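You operate a simulated robot arm through the tools that you are given. There is no shell and no other tool. Be economical: measure what you need, move in short steps, check, and stop when the job is done.

You are at the controls of a simulated robot arm. One attempt, no reset.

JOB
Shut the air off, turn the air dial to 3 bar and open air block and felt box.
Fine: the air valve is closed before either top is opened; the felt pad stays in its box.

The check looks at the end state, three seconds after you hand in, the way a careful person would. Anything else that was tipped, shoved, dropped, spilled or broken makes it a failure.

ROBOT AND FRAMES
A 7-joint arm with a two-finger parallel gripper, fixed in place. Base frame: the origin is at the foot of the arm, x ahead of it, y to its left, z up. Units: m, degrees, N and s.
With the tool pointing down near the work surface it reaches from about 0.12 to 0.66 m from the base axis. Its first joint turns from -66.0 to 66.0 degrees. Payload 2.4 kg.
The tool frame sits at the grasp point between the pads (the TCP): z along the fingers, y along the line on which they close. The tips reach 0.03 m beyond it. Largest opening 0.094 m; finger width 0.028, thickness 0.01; the body of the gripper, 0.05 by 0.096 m, starts 0.055 m behind the TCP.
Orientation is told as [roll, pitch, yaw] about the base's x, y, z axes, in that order, counted from this pose: with the fingers straight down and closing along the base's y, the tool's x points along the base's -x, its y along +y and its z along -z.

CONTROLS
- The arm moves only by the tool play_rows. Its argument "steps" is a list of rows, each an object (a shift or turn left out is 0, a gripper value left out holds the last) with "delta_pos": the shift along the tool's x, y, z in m, a list of three; "dr": the turn, a rotation vector about the tool's x, y, z in degrees, a list of three; "hand": the gripper command, from -1 (shut) to 1 (fully open), values between in proportion. In form: [{"delta_pos": [tx, ty, tz], "dr": [ax, ay, az], "hand": hand}, ...]. A call has 1 to 20 rows; each row shifts and turns the commanded pose from where the row before left it, along the tool's axes as they then stand. A row lasts 0.2 s, in which the tool goes at most 0.05 m and 8.6 degrees; a call with a longer step from one row to the next is refused whole, and so is a gripper value outside its range. A pose out of reach is approached as far as the arm can. The call stops where the force on the tool passes 40 N (or 10 N more than at its start, if that is more) or the arm is blocked; 0.2 s more then pass. The fingers move at their own pace (about 0.153 m/s each) and stop on an object; they squeeze with about 27 N. The grip force told is the motor's: it shows also when the fingers shut on nothing. Time passes only in rows, and 0.2 s behind the last, so rows that do not move let the fingers close. The reply holds the time, the measured pose of the TCP, the force on the tool along the base axes, the opening and the grip force, in the units named above and with some noise.
- Cameras (640 x 400 px; columns grow to the right, rows downward): "scene" is fixed at [0.0297, 0.4692, 1.4506]; the picture's right is [-0.71, -0.70, 0.00], its down [-0.43, 0.44, -0.79] and it looks along [0.55, -0.56, -0.62] (base axes); focal length 214 px, centre (320, 200). "wrist" rides on the gripper at [0.076, 0.014, -0.102] in the tool frame; the picture's right is [-0.18, 0.98, 0.00], its down [-0.75, -0.14, -0.64] and it looks along [-0.63, -0.12, 0.77] (tool axes); focal length 243 px, centre (320, 200). There is no depth. A picture from a camera that has moved, and an enlarged one, comes with that camera's place and axes in the base frame and with its lens. The place of the scene camera against the robot may be out by one fixed shift of up to 0.018 m in any direction.
- grab_frame(camera): a new picture of that camera. It takes no simulated time.
- close_up(camera, box): a new picture of the part [left, top, right, bottom] of that camera's present view, enlarged. It takes no simulated time.
- job_done(): hands the job in; it is judged then, once.

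Work in short steps. Places have to be worked out from the pictures, the camera data and where the tool is seen: move nearer, look again, correct. Check each grasp and each placing, and mend what went wrong. You have 120 turns and 68 pictures in all, those below and enlarged ones among them. Open the gripper and draw the arm clear of the work before you hand the job in, unless the task says otherwise; then end with one line.

The tools are called after ">>>" by a JSON object that holds its "op" and its "data". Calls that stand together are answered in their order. play_rows: Moves the arm, as the interface text tells. Its arguments: {"type":"object","properties":{"steps":{"type":"array"}},"required":["steps"]} The other tools are called the same way: grab_frame (camera) takes a picture; close_up (camera, box) takes an enlarged picture of a part of a camera's view; job_done () hands the job in.

At the start:

```text
time: 0.0
eef_pos: [0.3009, -0.1752, 1.3386]
tcp_rot: [0.0, 0.1, -0.1]
force: [0.2, -0.2, 0.7]
finger_gap: 0.0942
gripper_force: 0.1
```

scene: 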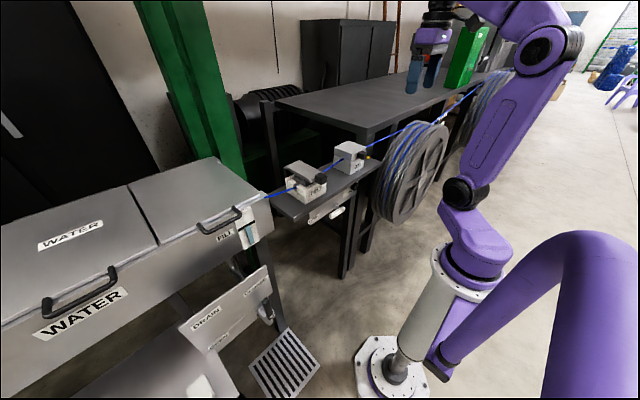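
wrist: 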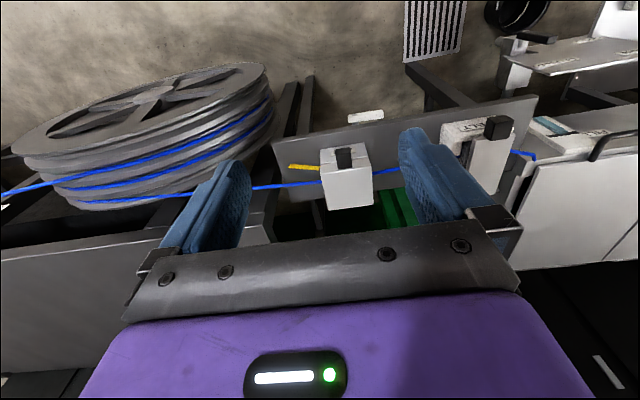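

I start by enlarging the work area in both views to identify the parts.

>>> {"op": "close_up", "data": {"camera": "scene", "box": [260, 120, 400, 230]}}

>>> {"op": "close_up", "data": {"camera": "wrist", "box": [260, 80, 580, 280]}}

>>> {"op": "close_up", "data": {"camera": "scene", "box": [0, 150, 320, 350]}}

```text
3.64 times, centred on (330, 175) of scene
camera zoom: at [0.0297, 0.4692, 1.4506], right [-0.71, -0.7, 0.0], down [-0.43, 0.44, -0.79], along [0.55, -0.56, -0.62], focal length 780 px, centre (284, 291)
```

zoom: 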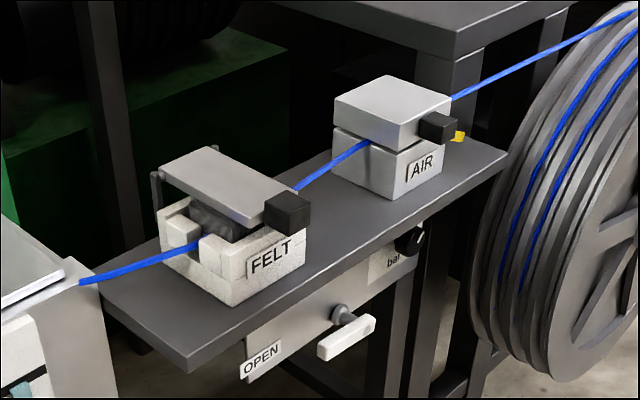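

```text
2.00 times, centred on (420, 180) of wrist
camera zoom: at [0.2247, -0.1607, 1.4414], right [0.18, 0.98, 0.0], down [0.75, -0.14, 0.64], along [0.63, -0.12, -0.77], focal length 485 px, centre (120, 240)
```

zoom: 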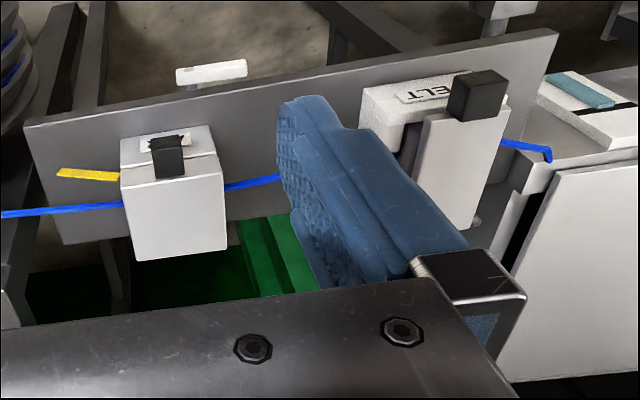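

```text
2.00 times, centred on (160, 250) of scene
camera zoom: at [0.0297, 0.4692, 1.4506], right [-0.71, -0.7, 0.0], down [-0.43, 0.44, -0.79], along [0.55, -0.56, -0.62], focal length 429 px, centre (640, 100)
```

zoom: 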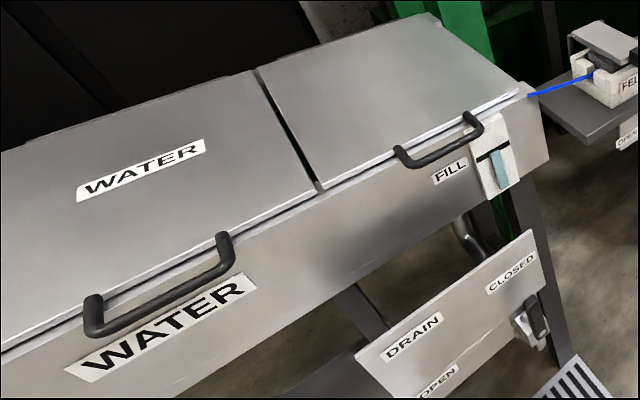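

The valve handle with the OPEN label and the bar dial sit on a plate under the shelf's front edge (about x=0.385). I draw back and lower a bit so the wrist camera can see that plate.

>>> {"op": "play_rows", "data": {"steps": [{"delta_pos": [0.03, 0.03, 0]}, {"delta_pos": [0.03, 0.03, 0.02]}, {"delta_pos": [0.03, 0.03, 0.02]}, {"delta_pos": [0.02, 0.03, 0.03]}, {"delta_pos": [0, 0.03, 0.03]}, {"delta_pos": [0, 0.03, 0.03]}, {}]}}

>>> {"op": "grab_frame", "data": {"camera": "wrist"}}

```text
time: 1.6
eef_pos: [0.1945, 0.0066, 1.2091]
tcp_rot: [0.0, -0.1, 0.0]
force: [-0.3, 0.1, -0.6]
finger_gap: 0.094
gripper_force: 0.0
```

```text
62 pictures are left
camera wrist: at [0.1175, 0.0213, 1.3105], right [0.18, 0.98, 0.0], down [0.75, -0.14, 0.64], along [0.63, -0.12, -0.77], focal length 243 px, centre (320, 200)
```

wrist: 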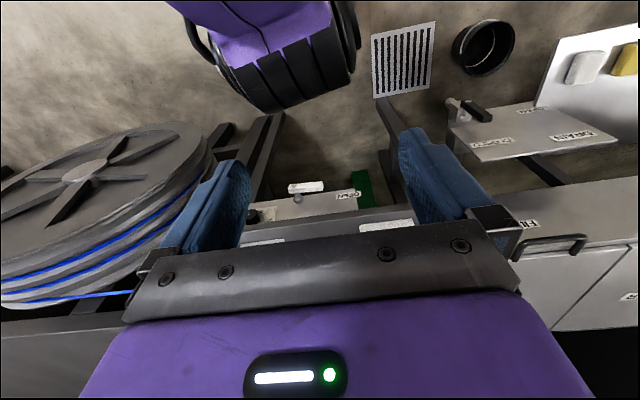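

The gripper hides part; I enlarge the gap.

>>> {"op": "close_up", "data": {"camera": "wrist", "box": [230, 150, 430, 275]}}

>>> {"op": "close_up", "data": {"camera": "scene", "box": [305, 180, 385, 230]}}

```text
3.20 times, centred on (330, 212) of wrist
camera zoom: at [0.1175, 0.0213, 1.3105], right [0.18, 0.98, 0.0], down [0.75, -0.14, 0.64], along [0.63, -0.12, -0.77], focal length 776 px, centre (288, 160)
```

zoom: 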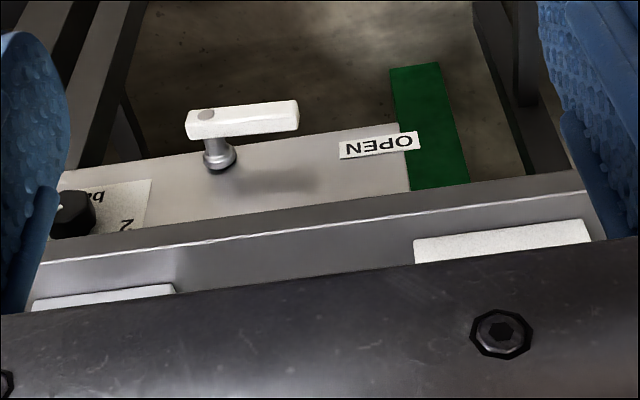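

```text
8.00 times, centred on (345, 205) of scene
camera zoom: at [0.0297, 0.4692, 1.4506], right [-0.71, -0.7, 0.0], down [-0.43, 0.44, -0.79], along [0.55, -0.56, -0.62], focal length 1716 px, centre (120, 160)
```

zoom: 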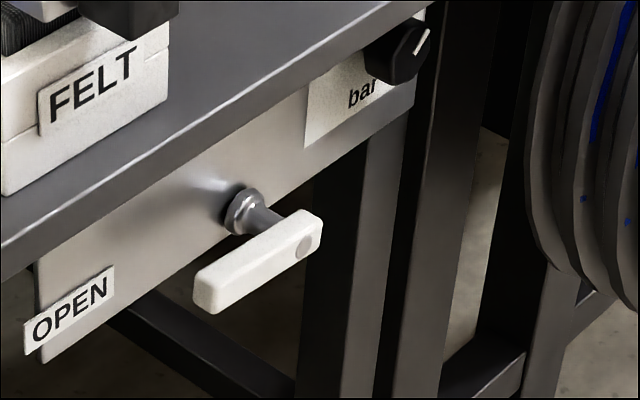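

Triangulating puts the shelf at about z=1.0 with its front edge at x≈0.42, and the lever pivot near (0.455, -0.11, 0.83), set back under the shelf. The tool has to come in nearly horizontal, so I tilt it forward in clear air in front of the shelf.

>>> {"op": "play_rows", "data": {"steps": [{"delta_pos": [-0.04, -0.02, 0.0]}, {"delta_pos": [-0.04, -0.03, 0.0]}, {"dr": [0, -8.5, 0]}, {"dr": [0, -8.5, 0]}, {"dr": [0, -8.5, 0]}, {"dr": [0, -8.5, 0]}, {"dr": [0, -8.5, 0]}, {"dr": [0, -8.5, 0]}, {"dr": [0, -8.5, 0]}, {}]}}

>>> {"op": "grab_frame", "data": {"camera": "wrist"}}

>>> {"op": "grab_frame", "data": {"camera": "scene"}}

```text
time: 3.8
eef_pos: [0.2718, -0.0452, 1.2088]
tcp_rot: [0.0, -51.1, -0.1]
force: [-1.0, 0.5, -0.2]
finger_gap: 0.0939
gripper_force: 0.1
out of reach, approached as far as the arm can: row 9
```

```text
59 pictures are left
camera wrist: at [0.1436, -0.0301, 1.214], right [0.12, 0.98, 0.14], down [-0.03, -0.14, 0.99], along [0.99, -0.12, 0.01], focal length 243 px, centre (320, 200)
```

wrist: 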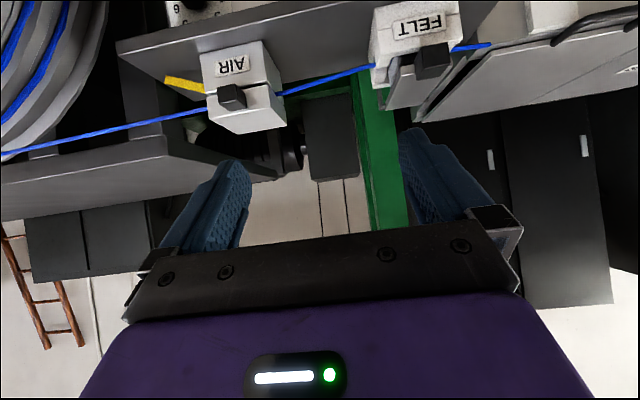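

```text
58 pictures are left
```

scene: 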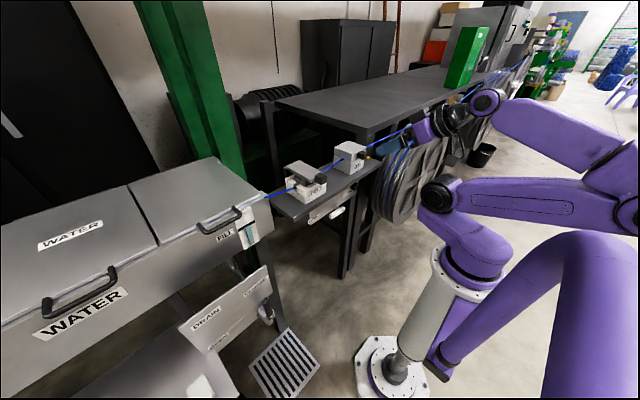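

Tilt stops at 51° here; the reach may differ lower. I lower in front of the shelf and look.

>>> {"op": "play_rows", "data": {"steps": [{"delta_pos": [0.026, 0, 0.021]}, {"delta_pos": [0.026, 0, 0.021]}, {"delta_pos": [0.026, 0, 0.021]}, {"delta_pos": [0.026, 0, 0.021]}, {"delta_pos": [0.026, 0, 0.021]}, {"delta_pos": [0.026, 0, 0.021]}, {}]}}

>>> {"op": "grab_frame", "data": {"camera": "wrist"}}

```text
time: 5.4
eef_pos: [0.2723, -0.0466, 1.2072]
tcp_rot: [0.0, -50.9, 0.0]
force: [-0.3, 0.6, -0.2]
finger_gap: 0.0939
gripper_force: 0.1
out of reach, approached as far as the arm can: row 1, 2, 3, 4, 5, 6
```

```text
57 pictures are left
camera wrist: at [0.1442, -0.0312, 1.2128], right [0.12, 0.98, 0.14], down [-0.02, -0.14, 0.99], along [0.99, -0.12, 0.01], focal length 243 px, centre (320, 200)
```

wrist: 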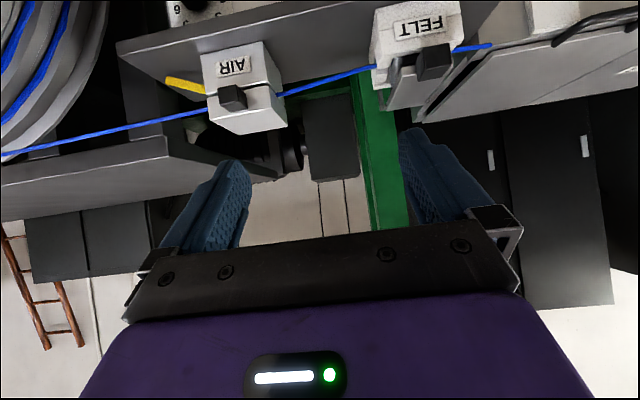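

Lower is unreachable at this tilt. I undo some tilt and see where the arm settles.

>>> {"op": "play_rows", "data": {"steps": [{"dr": [0, 8, 0]}, {"dr": [0, 8, 0]}, {"dr": [0, 5, 0]}, {}]}}

```text
time: 6.4
eef_pos: [0.2734, -0.0468, 1.2078]
tcp_rot: [0.0, -30.0, 0.0]
force: [-0.2, -0.1, 0.1]
finger_gap: 0.094
gripper_force: 0.1
```

Commanded pose follows the measured one. Now I lower at 30° tilt.

>>> {"op": "play_rows", "data": {"steps": [{"delta_pos": [0.02, 0, 0.0346]}, {"delta_pos": [0.02, 0, 0.0346]}, {"delta_pos": [0.02, 0, 0.0346]}, {"delta_pos": [0.02, 0, 0.0346]}, {"delta_pos": [0.02, 0, 0.0346]}, {}]}}

>>> {"op": "grab_frame", "data": {"camera": "wrist"}}

```text
time: 7.8
eef_pos: [0.3171, -0.0171, 1.043]
tcp_rot: [0.0, -29.8, 0.1]
force: [-0.5, -0.8, 0.0]
finger_gap: 0.0939
gripper_force: 0.0
out of reach, approached as far as the arm can: row 2, 3, 4, 5
```

```text
56 pictures are left
camera wrist: at [0.2, -0.0028, 1.0945], right [0.16, 0.98, 0.09], down [0.33, -0.14, 0.93], along [0.93, -0.12, -0.35], focal length 243 px, centre (320, 200)
```

wrist: 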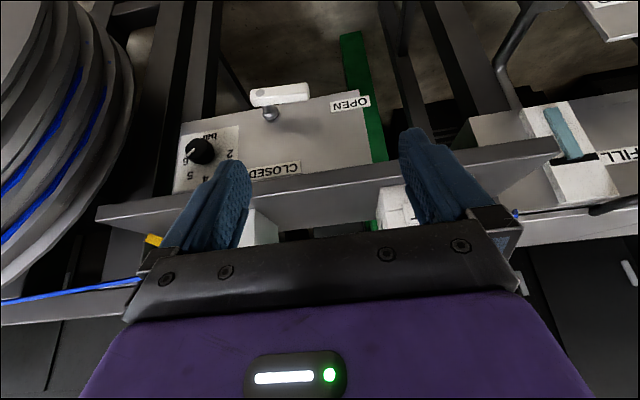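

Now I see a CLOSED label above the lever (it must point up) and the dial's scale. Enlarging.

>>> {"op": "close_up", "data": {"camera": "wrist", "box": [165, 75, 325, 205]}}

>>> {"op": "close_up", "data": {"camera": "wrist", "box": [170, 110, 260, 200]}}

```text
3.08 times, centred on (245, 140) of wrist
camera zoom: at [0.2, -0.0028, 1.0945], right [0.16, 0.98, 0.09], down [0.33, -0.14, 0.93], along [0.93, -0.12, -0.35], focal length 746 px, centre (551, 385)
```

zoom: 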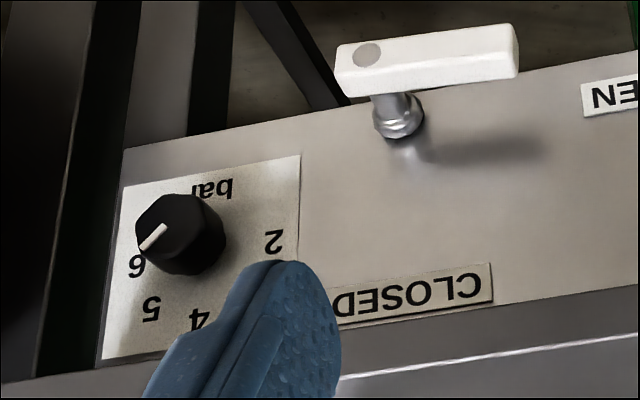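

```text
4.44 times, centred on (215, 155) of wrist
camera zoom: at [0.2, -0.0028, 1.0945], right [0.16, 0.98, 0.09], down [0.33, -0.14, 0.93], along [0.93, -0.12, -0.35], focal length 1078 px, centre (787, 400)
```

zoom: 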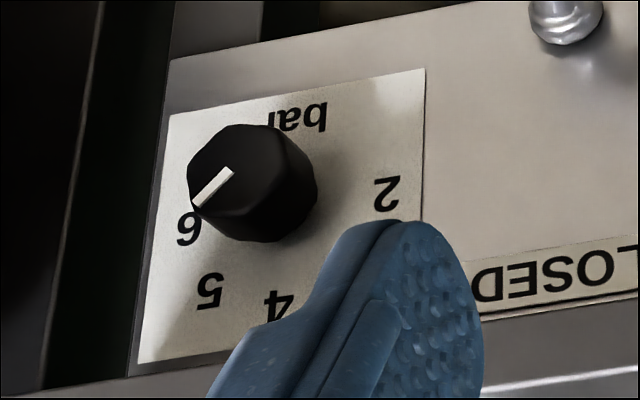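

Geometry so far: the panel is at x≈0.512, the lever pivot at y≈-0.109, z≈0.82, with the lever about 0.08 long pointing +y and its front face at x≈0.462. The dial is at y≈-0.223, z≈0.875. I advance along the tool axis to test reach low in front of the panel.

>>> {"op": "play_rows", "data": {"steps": [{"delta_pos": [0, -0.01, 0.025]}, {"delta_pos": [0, -0.01, 0.025]}, {"delta_pos": [0, -0.01, 0.025]}, {"delta_pos": [0, -0.01, 0.025]}, {}]}}

>>> {"op": "grab_frame", "data": {"camera": "scene"}}

```text
time: 9.0
eef_pos: [0.369, -0.0591, 0.9588]
tcp_rot: [0.1, -30.0, 0.0]
force: [-0.6, 1.2, -0.6]
finger_gap: 0.094
gripper_force: 0.0
out of reach, approached as far as the arm can: row 1
```

```text
53 pictures are left
```

scene: 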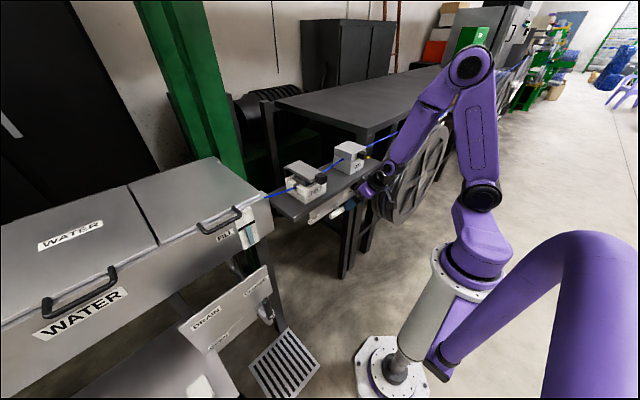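

Reachable. I test how much more tilt is available here.

>>> {"op": "play_rows", "data": {"steps": [{"dr": [0, -8, 0]}, {"dr": [0, -8, 0]}, {"dr": [0, -8, 0]}, {"dr": [0, -8, 0]}, {}]}}

>>> {"op": "grab_frame", "data": {"camera": "wrist"}}

```text
time: 9.8
eef_pos: [0.3973, -0.0372, 0.9852]
tcp_rot: [-1.4, -48.6, 0.5]
force: [0.0, 0.5, 0.1]
finger_gap: 0.0939
gripper_force: 0.0
out of reach, approached as far as the arm can: row 1, 2, 3
stopped in row 3: the force on the tool passed its limit (the readings are from after the stop); the commanded pose is now the measured one
```

```text
52 pictures are left
camera wrist: at [0.2707, -0.0205, 0.9951], right [0.13, 0.98, 0.12], down [0.02, -0.13, 0.99], along [0.99, -0.13, -0.03], focal length 243 px, centre (320, 200)
```

wrist: 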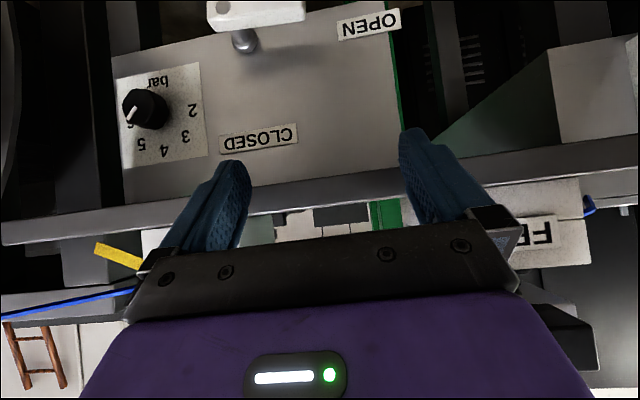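

The fingers brushed the fixed shelf edge while the IK drifted; nothing seems moved. I back down-and-away along tool x, reducing the tilt a little.

>>> {"op": "play_rows", "data": {"steps": [{"delta_pos": [0.02, 0, -0.01], "dr": [0, 6, 0]}, {"delta_pos": [0.02, 0, 0], "dr": [0, 6, 0]}, {"delta_pos": [0.01, 0, 0.02]}, {}]}}

>>> {"op": "grab_frame", "data": {"camera": "wrist"}}

>>> {"op": "close_up", "data": {"camera": "scene", "box": [250, 110, 450, 235]}}

```text
time: 10.8
eef_pos: [0.3754, -0.0335, 0.941]
tcp_rot: [-1.2, -36.5, 0.3]
force: [-0.2, -0.2, -0.5]
finger_gap: 0.0938
gripper_force: 0.0
out of reach, approached as far as the arm can: row 1
```

```text
51 pictures are left
camera wrist: at [0.2529, -0.0167, 0.9782], right [0.16, 0.98, 0.09], down [0.22, -0.13, 0.97], along [0.96, -0.13, -0.24], focal length 243 px, centre (320, 200)
```

wrist: 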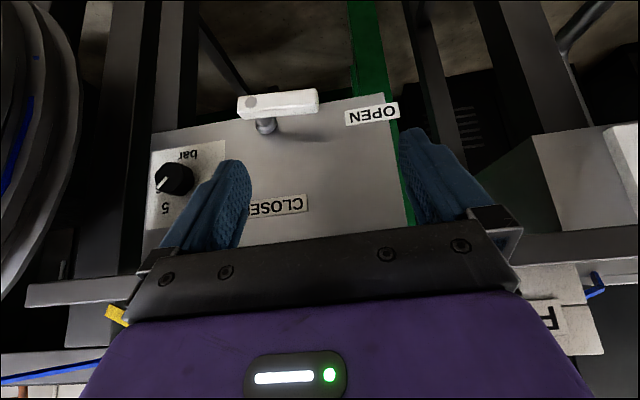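

```text
3.20 times, centred on (350, 172) of scene
camera zoom: at [0.0297, 0.4692, 1.4506], right [-0.71, -0.7, 0.0], down [-0.43, 0.44, -0.79], along [0.55, -0.56, -0.62], focal length 686 px, centre (224, 288)
```

zoom: 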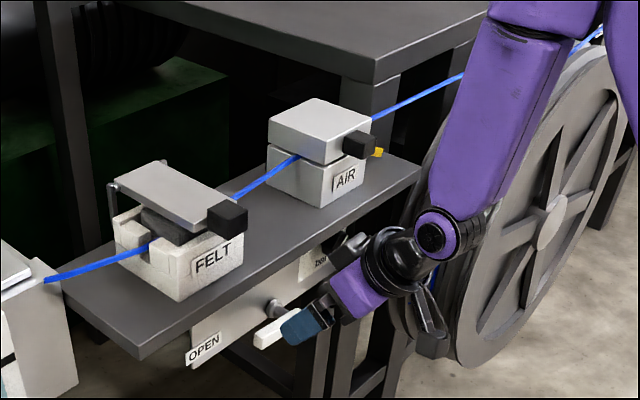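

Nothing disturbed. I close the fingers to use them as a pusher, and descend in front of the lever, aiming at y≈-0.06, z≈0.79.

>>> {"op": "play_rows", "data": {"steps": [{"delta_pos": [0.018, -0.005, 0.024], "hand": -1}, {"delta_pos": [0.018, -0.005, 0.024]}, {"delta_pos": [0.018, -0.005, 0.024]}, {"delta_pos": [0.018, -0.005, 0.024]}, {"delta_pos": [0.018, -0.005, 0.024]}, {}]}}

>>> {"op": "grab_frame", "data": {"camera": "wrist"}}

```text
time: 12.2
eef_pos: [0.4435, -0.0183, 0.8675]
tcp_rot: [-2.3, -36.2, 0.8]
force: [0.5, 0.6, 0.4]
finger_gap: 0.0
gripper_force: 27.1
out of reach, approached as far as the arm can: row 1, 2, 3, 4, 5
```

```text
49 pictures are left
camera wrist: at [0.3214, -0.0012, 0.9049], right [0.16, 0.98, 0.08], down [0.23, -0.11, 0.97], along [0.96, -0.14, -0.24], focal length 243 px, centre (320, 200)
```

wrist: 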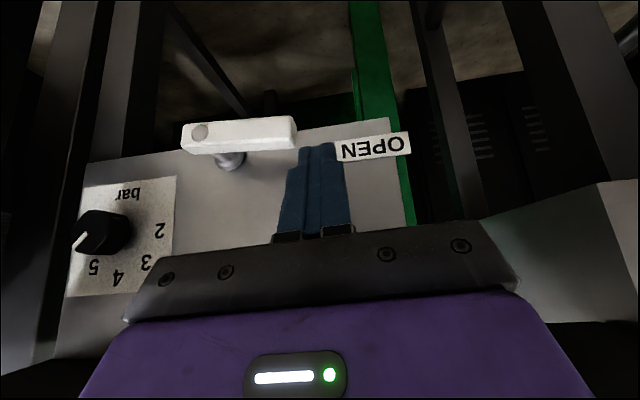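

The reach pulls the tool outward at this tilt, so a purely forward tilt won't get under the lever. I'll instead lean the tool so the fingertips point toward -y and slip under the lever's free end from its +y side; first back off and test that roll.

>>> {"op": "play_rows", "data": {"steps": [{"delta_pos": [0.02, 0.01, -0.014], "dr": [0, 4, 0]}, {"delta_pos": [0.02, 0.01, -0.014], "dr": [0, 2, 0]}, {"dr": [8, 0, 0]}, {"dr": [8, 0, 0]}, {"dr": [8, 0, 0]}, {"dr": [8, 0, 0]}, {"dr": [8, 0, 0]}, {}]}}

>>> {"op": "grab_frame", "data": {"camera": "wrist"}}

>>> {"op": "close_up", "data": {"camera": "scene", "box": [250, 110, 450, 235]}}

```text
time: 14.0
eef_pos: [0.3974, 0.0047, 0.8716]
tcp_rot: [-41.3, -30.5, 0.1]
force: [0.3, 0.6, 1.2]
finger_gap: 0.0
gripper_force: 26.9
out of reach, approached as far as the arm can: row 2
```

```text
48 pictures are left
camera wrist: at [0.2966, 0.0824, 0.8904], right [0.49, 0.74, -0.46], down [0.36, 0.32, 0.88], along [0.8, -0.59, -0.11], focal length 243 px, centre (320, 200)
```

wrist: 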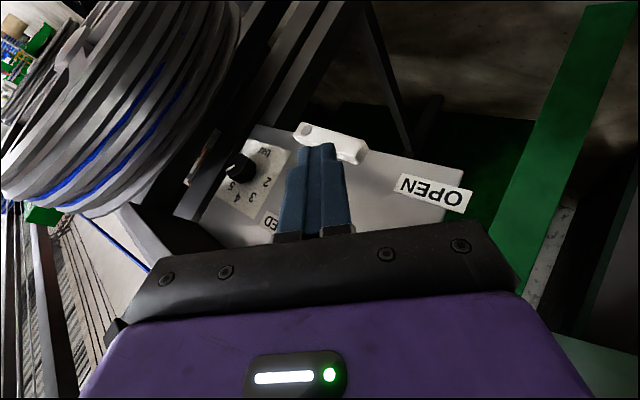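

```text
3.20 times, centred on (350, 172) of scene
camera zoom: at [0.0297, 0.4692, 1.4506], right [-0.71, -0.7, 0.0], down [-0.43, 0.44, -0.79], along [0.55, -0.56, -0.62], focal length 686 px, centre (224, 288)
```

zoom: 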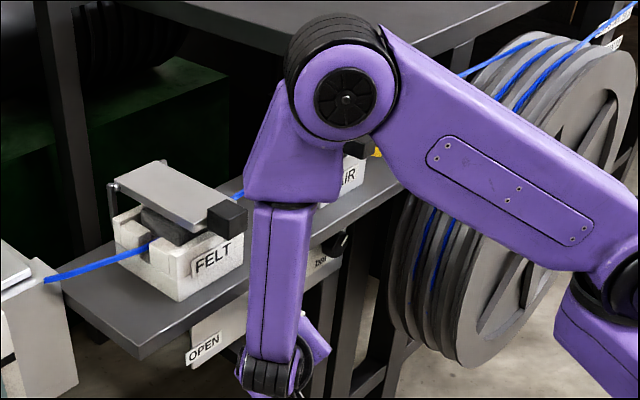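

The roll works easily. To keep the forearm clear of the shelf edge I add more forward pitch (about base y) and see if it's reachable.

>>> {"op": "play_rows", "data": {"steps": [{"dr": [0, -6, 5.3]}, {"dr": [0, -6, 5.3]}, {}]}}

>>> {"op": "grab_frame", "data": {"camera": "wrist"}}

```text
time: 14.8
eef_pos: [0.3976, 0.0037, 0.8697]
tcp_rot: [-40.9, -46.7, -0.1]
force: [0.5, -0.3, 0.8]
finger_gap: 0.0003
gripper_force: 27.0
```

```text
46 pictures are left
camera wrist: at [0.2951, 0.0825, 0.862], right [0.6, 0.74, -0.31], down [0.1, 0.31, 0.94], along [0.8, -0.59, 0.12], focal length 243 px, centre (320, 200)
```

wrist: 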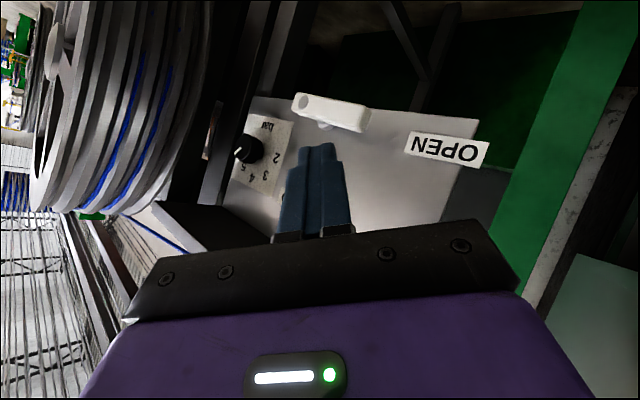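

Fully reachable with the roll. I add some more pitch so the fingers lie flatter.

>>> {"op": "play_rows", "data": {"steps": [{"dr": [0, -6, 5.2]}, {"dr": [0, -6, 5.2]}, {}]}}

>>> {"op": "grab_frame", "data": {"camera": "scene"}}

```text
time: 15.6
eef_pos: [0.3969, 0.0044, 0.8715]
tcp_rot: [-41.0, -62.6, 0.0]
force: [1.7, -0.8, 0.4]
finger_gap: 0.0
gripper_force: 27.1
```

```text
45 pictures are left
```

scene: 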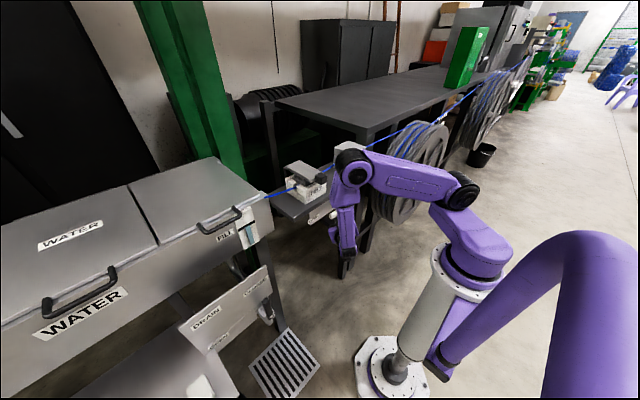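

This posture works well. Tips now go down below the lever height, then forward and toward -y, stopping short for a look.

>>> {"op": "play_rows", "data": {"steps": [{"delta_pos": [0.0256, 0.0087, 0.01]}, {"delta_pos": [0.0256, 0.0087, 0.01]}, {"delta_pos": [0.0256, 0.0087, 0.01]}, {"delta_pos": [-0.0124, -0.001, 0.0287]}, {}]}}

>>> {"op": "grab_frame", "data": {"camera": "wrist"}}

```text
time: 16.8
eef_pos: [0.423, -0.0146, 0.787]
tcp_rot: [-41.0, -62.4, 0.0]
force: [-0.7, 0.9, -1.2]
finger_gap: 0.0
gripper_force: 26.6
```

```text
44 pictures are left
camera wrist: at [0.3264, 0.0642, 0.7501], right [0.66, 0.74, -0.14], down [-0.16, 0.31, 0.94], along [0.74, -0.59, 0.33], focal length 243 px, centre (320, 200)
```

wrist: 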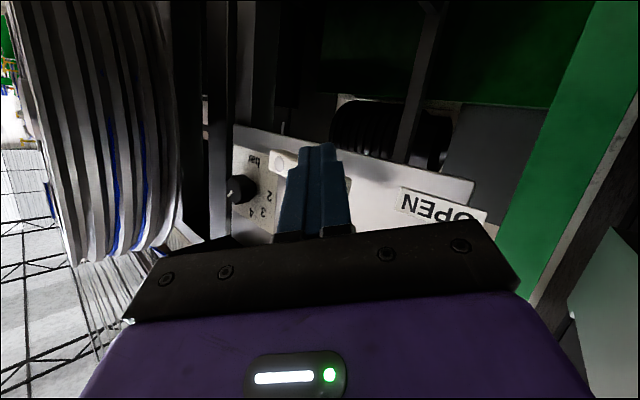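

I enlarge to check the lever's height against the fingers.

>>> {"op": "close_up", "data": {"camera": "wrist", "box": [220, 100, 400, 240]}}

```text
2.86 times, centred on (310, 170) of wrist
camera zoom: at [0.3264, 0.0642, 0.7501], right [0.66, 0.74, -0.14], down [-0.16, 0.31, 0.94], along [0.74, -0.59, 0.33], focal length 693 px, centre (349, 286)
```

zoom: 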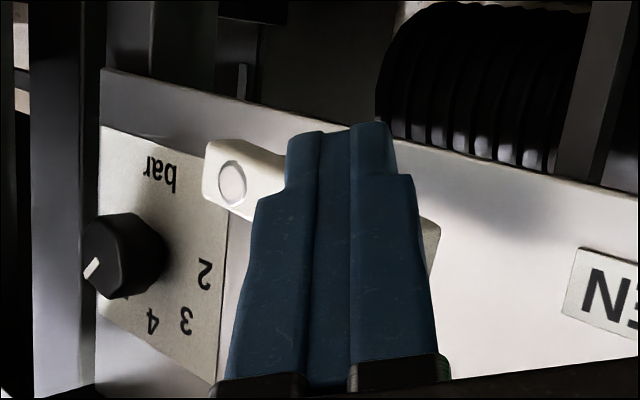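

Re-triangulating with the wider baseline gives the pivot at about (0.48, -0.116, 0.80), lower than I thought, so the fingers must go lower. Drop 25 mm, then move in under the lever.

>>> {"op": "play_rows", "data": {"steps": [{"delta_pos": [0.0222, 0.0076, 0.0087]}, {"delta_pos": [-0.0087, -0.0005, 0.0228]}, {"delta_pos": [-0.0087, -0.0005, 0.0228]}, {"delta_pos": [-0.0087, -0.0005, 0.0228]}, {}]}}

>>> {"op": "grab_frame", "data": {"camera": "wrist"}}

>>> {"op": "close_up", "data": {"camera": "scene", "box": [260, 140, 420, 240]}}

```text
time: 18.0
eef_pos: [0.4771, -0.0621, 0.7608]
tcp_rot: [-41.0, -62.6, 0.0]
force: [-0.8, -0.4, -0.3]
finger_gap: 0.0001
gripper_force: 26.8
```

```text
42 pictures are left
camera wrist: at [0.3823, 0.0172, 0.7239], right [0.66, 0.74, -0.13], down [-0.16, 0.31, 0.94], along [0.74, -0.59, 0.33], focal length 243 px, centre (320, 200)
```

wrist: 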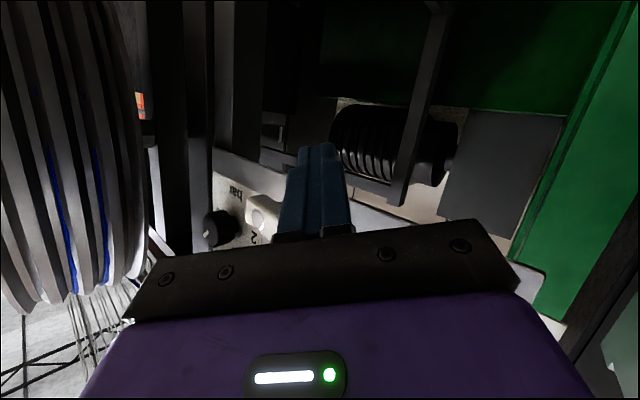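

```text
4.00 times, centred on (340, 190) of scene
camera zoom: at [0.0297, 0.4692, 1.4506], right [-0.71, -0.7, 0.0], down [-0.43, 0.44, -0.79], along [0.55, -0.56, -0.62], focal length 858 px, centre (240, 240)
```

zoom: 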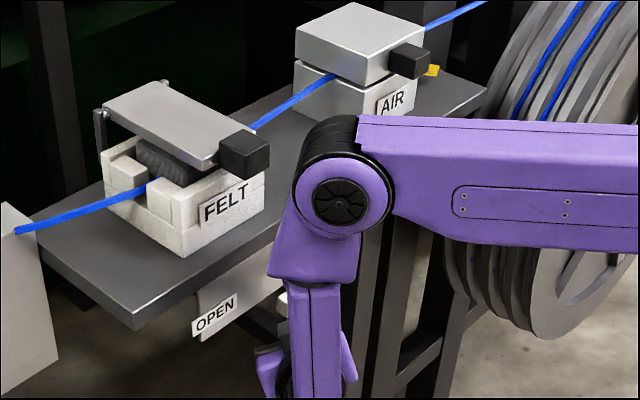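

Fingers are below the lever. I lift along an arc about the pivot, first half, then check.

>>> {"op": "play_rows", "data": {"steps": [{"delta_pos": [-0.0222, -0.0023, -0.0133]}, {"delta_pos": [-0.0102, -0.0008, -0.0063]}, {"delta_pos": [-0.0102, -0.0008, -0.0063]}, {"delta_pos": [-0.0106, -0.0055, -0.0025]}, {}]}}

>>> {"op": "grab_frame", "data": {"camera": "wrist"}}

```text
time: 19.2
eef_pos: [0.477, -0.0497, 0.8214]
tcp_rot: [-41.0, -62.4, 0.1]
force: [0.9, 1.5, -0.4]
finger_gap: 0.0001
gripper_force: 27.1
```

```text
40 pictures are left
camera wrist: at [0.3822, 0.0292, 0.7849], right [0.66, 0.74, -0.13], down [-0.16, 0.31, 0.93], along [0.74, -0.59, 0.33], focal length 243 px, centre (320, 200)
```

wrist: 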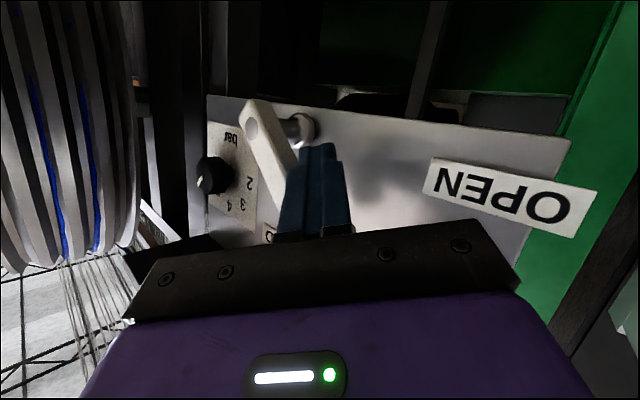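

The lever is turning up well. Continue the arc toward vertical.

>>> {"op": "play_rows", "data": {"steps": [{"delta_pos": [-0.0106, -0.0055, -0.0025]}, {"delta_pos": [-0.0089, -0.0094, 0.002]}, {"delta_pos": [-0.0089, -0.0094, 0.002]}, {"delta_pos": [0, -0.0038, 0.0033]}, {}]}}

>>> {"op": "grab_frame", "data": {"camera": "wrist"}}

```text
time: 20.4
eef_pos: [0.4789, -0.0743, 0.853]
tcp_rot: [-41.0, -62.4, 0.0]
force: [0.6, 0.0, -0.1]
finger_gap: 0.0
gripper_force: 26.8
```

```text
39 pictures are left
camera wrist: at [0.3823, 0.0039, 0.8159], right [0.66, 0.74, -0.14], down [-0.16, 0.31, 0.94], along [0.74, -0.59, 0.33], focal length 243 px, centre (320, 200)
```

wrist: 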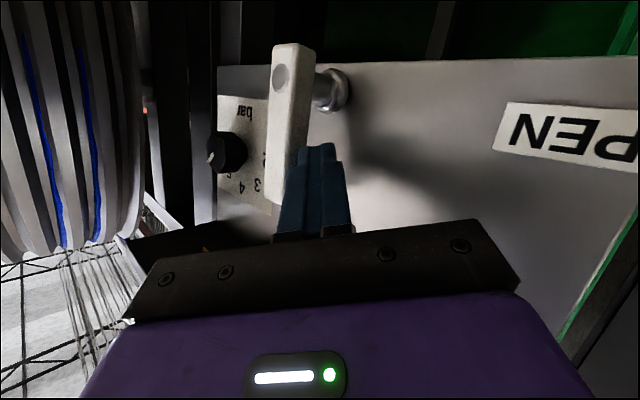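

The lever looks vertical within a few degrees. I nudge a touch further to seat it at its stop, watching force.

>>> {"op": "play_rows", "data": {"steps": [{"delta_pos": [0, -0.0038, 0.0033]}, {"delta_pos": [0, -0.003, 0.0026]}, {}]}}

>>> {"op": "close_up", "data": {"camera": "wrist", "box": [180, 20, 420, 220]}}

```text
time: 21.2
eef_pos: [0.479, -0.0777, 0.853]
tcp_rot: [-40.9, -62.4, 0.5]
force: [-18.5, 33.8, 1.4]
finger_gap: 0.0001
gripper_force: 26.8
```

```text
2.00 times, centred on (300, 120) of wrist
camera zoom: at [0.3819, -0.0006, 0.816], right [0.65, 0.75, -0.13], down [-0.17, 0.31, 0.94], along [0.74, -0.58, 0.33], focal length 485 px, centre (360, 360)
```

zoom: 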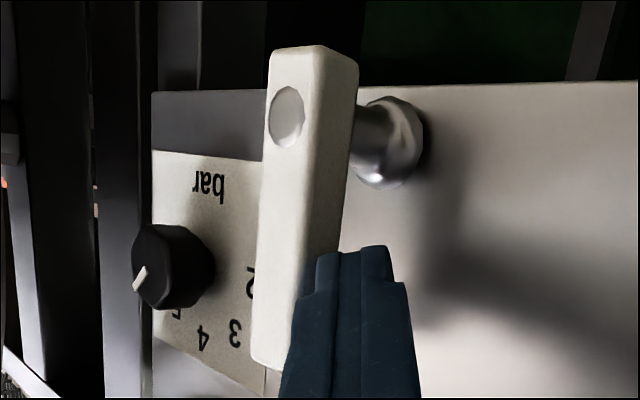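

The 34 N reaction shows the stop: the valve is closed, pointing to CLOSED. I back away, and then rotate the tool toward pointing straight at the panel for the dial (cap centre ≈ (0.511, -0.243, 0.868)).

>>> {"op": "play_rows", "data": {"steps": [{"delta_pos": [0, 0.0151, -0.0131]}, {"delta_pos": [0.0123, -0.0155, -0.0179]}, {"delta_pos": [0.0123, -0.0155, -0.0179]}, {"delta_pos": [0.0123, -0.0155, -0.0179]}, {"dr": [-6.67, -5.27, 0]}, {"dr": [-6.67, -5.27, 0]}, {"dr": [-6.67, -5.27, 0]}, {}]}}

>>> {"op": "grab_frame", "data": {"camera": "wrist"}}

```text
time: 23.0
eef_pos: [0.4661, -0.0113, 0.87]
tcp_rot: [-50.0, -73.6, 30.9]
force: [0.0, -0.4, -0.1]
finger_gap: 0.0
gripper_force: 27.1
out of reach, approached as far as the arm can: row 5, 6, 7
```

```text
37 pictures are left
camera wrist: at [0.3574, 0.0263, 0.8128], right [0.34, 0.94, -0.04], down [-0.45, 0.2, 0.87], along [0.82, -0.28, 0.49], focal length 243 px, centre (320, 200)
```

wrist: 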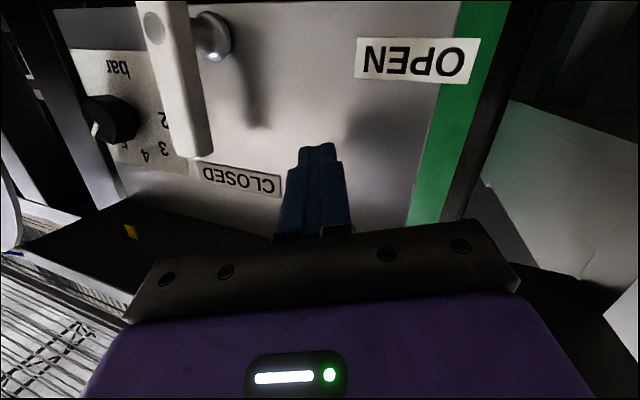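

With tz ≈ (0.92, -0.34, -0.18) it is almost horizontal, but too close to the lever to cross sideways. At larger |y| the reach is easier, so I undo the tilt, back off and then cross to the dial.

>>> {"op": "play_rows", "data": {"steps": [{"dr": [6.67, 5.27, 0]}, {"dr": [6.67, 5.27, 0]}, {"dr": [6.67, 5.27, 0]}, {}]}}

```text
time: 24.0
eef_pos: [0.4679, -0.0117, 0.8715]
tcp_rot: [-41.1, -62.4, -0.1]
force: [-0.2, 0.0, -0.6]
finger_gap: 0.0
gripper_force: 27.3
```

>>> {"op": "play_rows", "data": {"steps": [{"delta_pos": [0.0138, -0.0175, -0.0201]}, {"delta_pos": [0.0138, -0.0175, -0.0201]}, {"delta_pos": [0, -0.034, 0.0295]}, {"delta_pos": [0, -0.034, 0.0295]}, {"delta_pos": [0, -0.034, 0.0295]}, {"delta_pos": [0, -0.027, 0.0235]}, {}]}}

>>> {"op": "grab_frame", "data": {"camera": "wrist"}}

>>> {"op": "grab_frame", "data": {"camera": "scene"}}

```text
time: 25.6
eef_pos: [0.4247, -0.1792, 0.8756]
tcp_rot: [-41.3, -62.3, 0.1]
force: [-0.5, 0.7, -0.1]
finger_gap: 0.0
gripper_force: 26.6
out of reach, approached as far as the arm can: row 5, 6
```

```text
36 pictures are left
camera wrist: at [0.3286, -0.1004, 0.8394], right [0.66, 0.74, -0.14], down [-0.16, 0.32, 0.93], along [0.74, -0.59, 0.33], focal length 243 px, centre (320, 200)
```

wrist: 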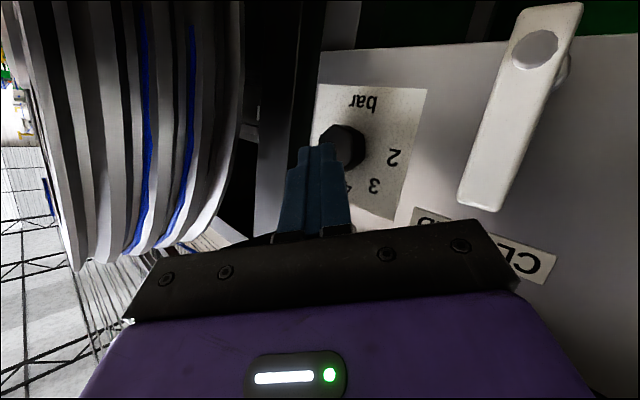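

```text
35 pictures are left
```

scene: 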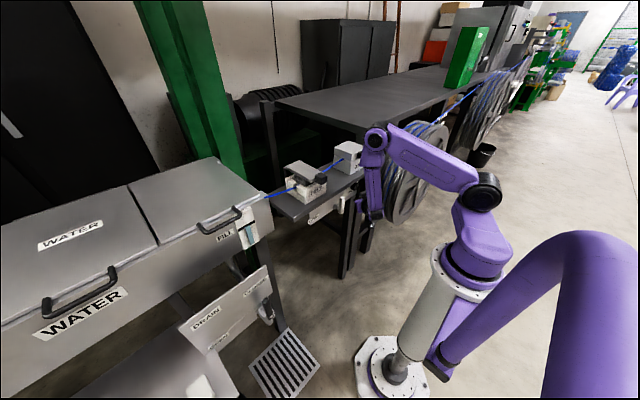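

Now tilt again toward the panel in small amounts here.

>>> {"op": "play_rows", "data": {"steps": [{"dr": [-6.67, -5.27, 0]}, {"dr": [-6.67, -5.27, 0]}, {}]}}

```text
time: 26.4
eef_pos: [0.4747, -0.1833, 0.892]
tcp_rot: [-44.8, -70.0, 18.5]
force: [-0.3, 0.0, -0.2]
finger_gap: 0.0002
gripper_force: 26.8
out of reach, approached as far as the arm can: row 1, 2
```

Tilt achieved with some x drift (tips ≈ x 0.50, in front of the dial). Shift toward -y a bit and view.

>>> {"op": "play_rows", "data": {"steps": [{"delta_pos": [0.0126, -0.0241, 0.0161]}, {}]}}

>>> {"op": "grab_frame", "data": {"camera": "wrist"}}

```text
time: 26.8
eef_pos: [0.4766, -0.1994, 0.8866]
tcp_rot: [-45.4, -70.3, 20.3]
force: [-25.7, 11.7, 18.3]
finger_gap: 0.0
gripper_force: 26.8
stopped in row 2: the force on the tool passed its limit (the readings are from after the stop); the commanded pose is now the measured one
```

```text
34 pictures are left
camera wrist: at [0.3672, -0.1499, 0.8362], right [0.43, 0.9, -0.06], down [-0.37, 0.24, 0.9], along [0.82, -0.36, 0.44], focal length 243 px, centre (320, 200)
```

wrist: 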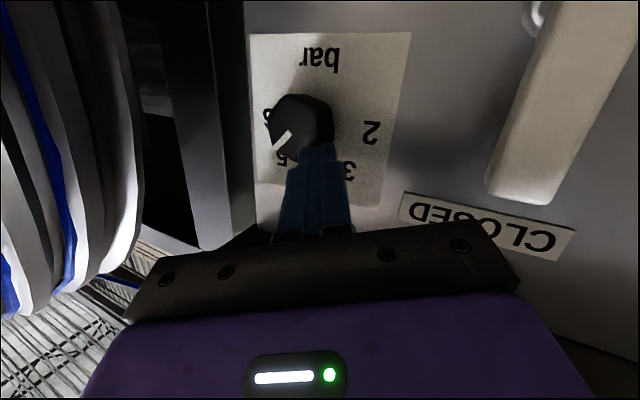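

The finger touched the knob's side, so the knob centre ≈ (0.51, -0.24, 0.866) is confirmed. I back off with one step less tilt, then open.

>>> {"op": "play_rows", "data": {"steps": [{"delta_pos": [0.0043, 0.0095, -0.0262], "dr": [6.67, 5.27, 0]}, {"delta_pos": [0.0043, -0.006, -0.012]}, {}]}}

```text
time: 27.6
eef_pos: [0.4525, -0.1785, 0.8922]
tcp_rot: [-42.7, -66.1, 10.2]
force: [0.2, 0.3, -0.3]
finger_gap: 0.0
gripper_force: 26.8
out of reach, approached as far as the arm can: row 2
```

Rotate the wrist about the tool axis by -50° so the fingers close above/below the knob, and open to about 75 mm.

>>> {"op": "play_rows", "data": {"steps": [{"dr": [0, 0, -8.5]}, {"dr": [0, 0, -8.5]}, {"dr": [0, 0, -8.5]}, {"dr": [0, 0, -8.5]}, {"dr": [0, 0, -8.5]}, {"dr": [0, 0, -7.5]}, {"hand": 0.6}, {}]}}

>>> {"op": "grab_frame", "data": {"camera": "wrist"}}

```text
time: 29.4
eef_pos: [0.4537, -0.1793, 0.8921]
tcp_rot: [-71.3, -22.5, 47.9]
force: [0.2, -1.1, -0.3]
finger_gap: 0.0755
gripper_force: 0.0
```

```text
33 pictures are left
camera wrist: at [0.3251, -0.1685, 0.8805], right [0.12, 0.6, -0.79], down [-0.04, 0.8, 0.6], along [0.99, -0.04, 0.12], focal length 243 px, centre (320, 200)
```

wrist: 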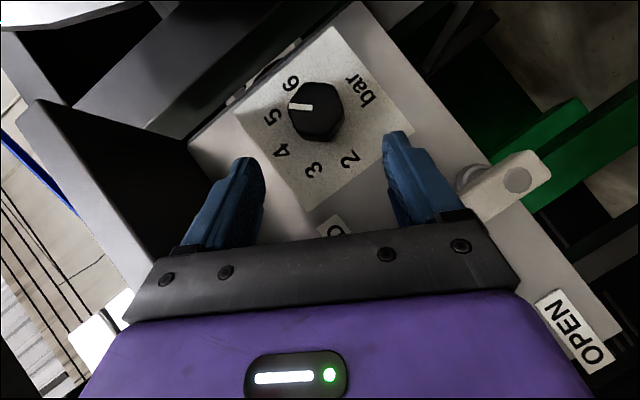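

Excellent frontal view of the dial. Enlarge to measure pointer and scale angles.

>>> {"op": "close_up", "data": {"camera": "wrist", "box": [240, 50, 400, 190]}}

```text
2.86 times, centred on (320, 120) of wrist
camera zoom: at [0.3251, -0.1685, 0.8805], right [0.12, 0.6, -0.79], down [-0.04, 0.8, 0.6], along [0.99, -0.04, 0.12], focal length 693 px, centre (320, 429)
```

zoom: 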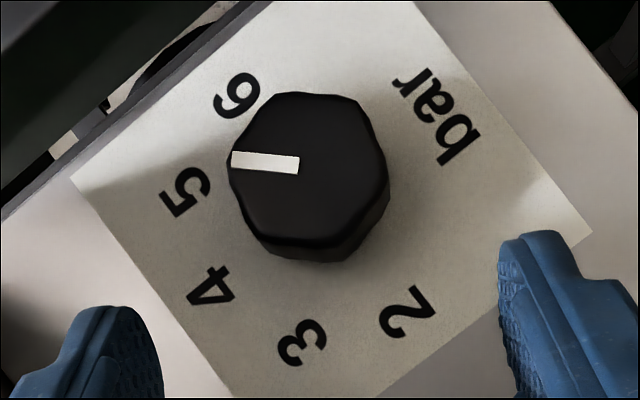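

The scale is 45° per bar; the pointer sits at 5, so it needs 90° counter-clockwise. Knob axis ≈ (y -0.236, z 0.864), front x≈0.51. I align the open fingers in front of it.

>>> {"op": "play_rows", "data": {"steps": [{"delta_pos": [0.0199, -0.0015, 0.0157]}, {"delta_pos": [0.0199, -0.0015, 0.0157]}, {}]}}

>>> {"op": "grab_frame", "data": {"camera": "wrist"}}

```text
time: 30.2
eef_pos: [0.4532, -0.2254, 0.8693]
tcp_rot: [-71.3, -22.6, 47.9]
force: [0.2, 0.2, -0.8]
finger_gap: 0.0751
gripper_force: 0.1
```

```text
31 pictures are left
camera wrist: at [0.3251, -0.2144, 0.8576], right [0.12, 0.6, -0.79], down [-0.04, 0.8, 0.6], along [0.99, -0.04, 0.12], focal length 243 px, centre (320, 200)
```

wrist: 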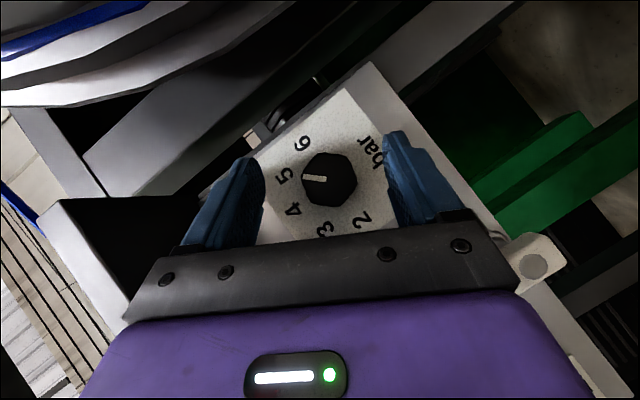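

Well centred. I try tilting closer to the panel normal (rotation about -tool y).

>>> {"op": "play_rows", "data": {"steps": [{"dr": [0, -7, 0]}, {"dr": [0, -7, 0]}, {}]}}

```text
time: 31.0
eef_pos: [0.4536, -0.2137, 0.8701]
tcp_rot: [-77.5, -26.3, 62.5]
force: [0.1, -0.3, 0.5]
finger_gap: 0.0752
gripper_force: 0.1
out of reach, approached as far as the arm can: row 2
```

24° off the normal now. Advance so the fingertips straddle the knob.

>>> {"op": "play_rows", "data": {"steps": [{"delta_pos": [-0.005, -0.0015, 0.022]}, {"delta_pos": [-0.004, -0.0015, 0.018]}, {}]}}

>>> {"op": "grab_frame", "data": {"camera": "wrist"}}

```text
time: 31.8
eef_pos: [0.4956, -0.2193, 0.8673]
tcp_rot: [-77.5, -26.3, 62.4]
force: [-0.3, 0.1, 0.2]
finger_gap: 0.0752
gripper_force: 0.2
out of reach, approached as far as the arm can: row 2
```

```text
30 pictures are left
camera wrist: at [0.3706, -0.2336, 0.8417], right [0.09, 0.62, -0.78], down [-0.27, 0.77, 0.58], along [0.96, 0.16, 0.23], focal length 243 px, centre (320, 200)
```

wrist: 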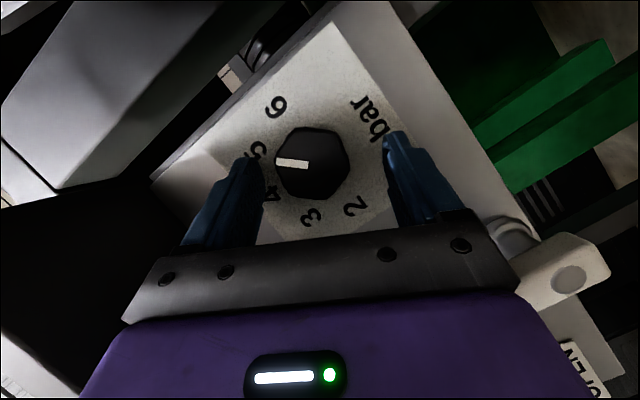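

Fingers straddle the knob; close on it.

>>> {"op": "play_rows", "data": {"steps": [{"hand": -1}, {}, {}]}}

>>> {"op": "grab_frame", "data": {"camera": "wrist"}}

```text
time: 32.6
eef_pos: [0.4964, -0.2197, 0.8712]
tcp_rot: [-78.0, -26.3, 62.4]
force: [-2.8, -6.6, 20.4]
finger_gap: 0.0397
gripper_force: 45.1
```

```text
29 pictures are left
camera wrist: at [0.3709, -0.2346, 0.8429], right [0.09, 0.62, -0.78], down [-0.27, 0.77, 0.58], along [0.96, 0.16, 0.24], focal length 243 px, centre (320, 200)
```

wrist: 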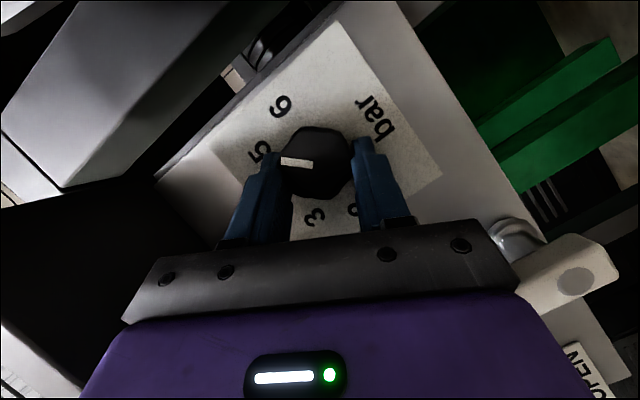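

Gripped (gap 39.7 mm) with a slight off-centre load. I re-centre by 5 mm and turn counter-clockwise about the knob axis by 24° first.

>>> {"op": "play_rows", "data": {"steps": [{"delta_pos": [0, -0.004, 0]}, {"delta_pos": [0.0007, 0.0015, 0.0005], "dr": [3.3, 0, -7.28]}, {"delta_pos": [0.0007, 0.0015, 0.0005], "dr": [3.3, 0, -7.28]}, {"delta_pos": [0.0007, 0.0015, 0.0005], "dr": [3.3, 0, -7.28]}, {}]}}

>>> {"op": "grab_frame", "data": {"camera": "wrist"}}

```text
time: 33.8
eef_pos: [0.4957, -0.2188, 0.8662]
tcp_rot: [-88.4, -4.6, 65.8]
force: [-13.4, 16.6, 11.8]
finger_gap: 0.0393
gripper_force: 45.3
```

```text
28 pictures are left
camera wrist: at [0.3705, -0.2444, 0.8484], right [0.08, 0.25, -0.96], down [-0.28, 0.93, 0.22], along [0.96, 0.25, 0.15], focal length 243 px, centre (320, 200)
```

wrist: 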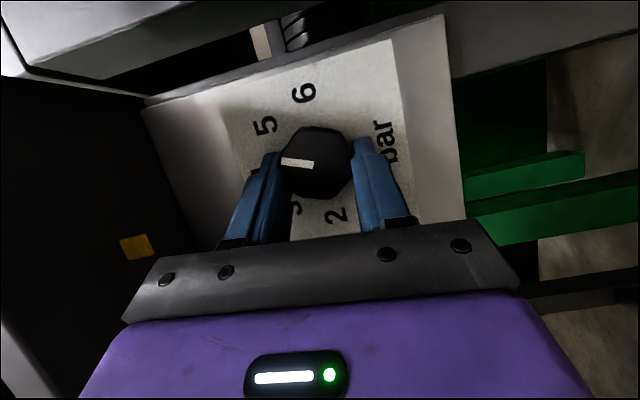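

The knob turns with the gripper, no slip. Continue 24° more with a small relief of the side load.

>>> {"op": "play_rows", "data": {"steps": [{"delta_pos": [-0.002, 0, -0.001], "dr": [3.3, 0, -7.28]}, {"delta_pos": [0, 0, 0], "dr": [3.3, 0, -7.28]}, {"delta_pos": [0, 0, 0], "dr": [3.3, 0, -7.28]}, {}]}}

>>> {"op": "grab_frame", "data": {"camera": "wrist"}}

```text
time: 34.6
eef_pos: [0.4956, -0.2185, 0.8614]
tcp_rot: [-97.2, 16.8, 64.6]
force: [12.6, -4.3, -5.5]
finger_gap: 0.0394
gripper_force: 44.9
stopped in row 4: the force on the tool passed its limit (the readings are from after the stop); the commanded pose is now the measured one
```

```text
27 pictures are left
camera wrist: at [0.3701, -0.2483, 0.8577], right [0.06, -0.15, -0.99], down [-0.27, 0.95, -0.16], along [0.96, 0.28, 0.02], focal length 243 px, centre (320, 200)
```

wrist: 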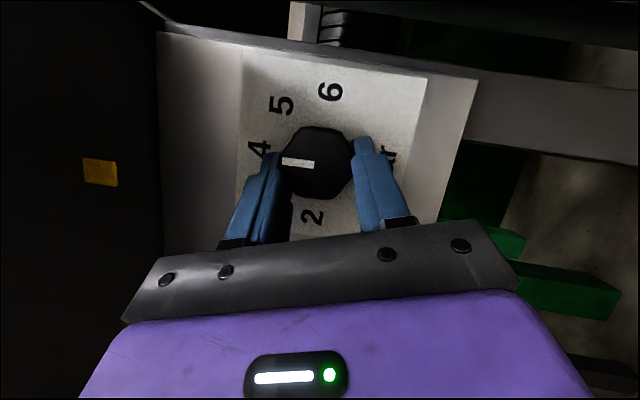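

Pointer near 4 (≈48° done). Continue with the arc shift included.

>>> {"op": "play_rows", "data": {"steps": [{"delta_pos": [0.0003, 0.002, 0.0002], "dr": [3.3, 0.1, -7.28]}, {"delta_pos": [0.0003, 0.002, 0.0002], "dr": [3.3, 0.1, -7.28]}, {}]}}

>>> {"op": "grab_frame", "data": {"camera": "scene"}}

```text
time: 35.5
eef_pos: [0.4953, -0.2199, 0.8579]
tcp_rot: [-105.2, 31.0, 60.6]
force: [25.8, -20.6, -5.2]
finger_gap: 0.0394
gripper_force: 45.3
```

```text
26 pictures are left
```

scene: 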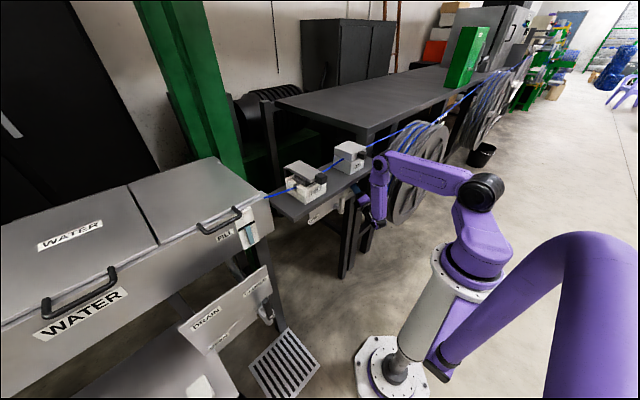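

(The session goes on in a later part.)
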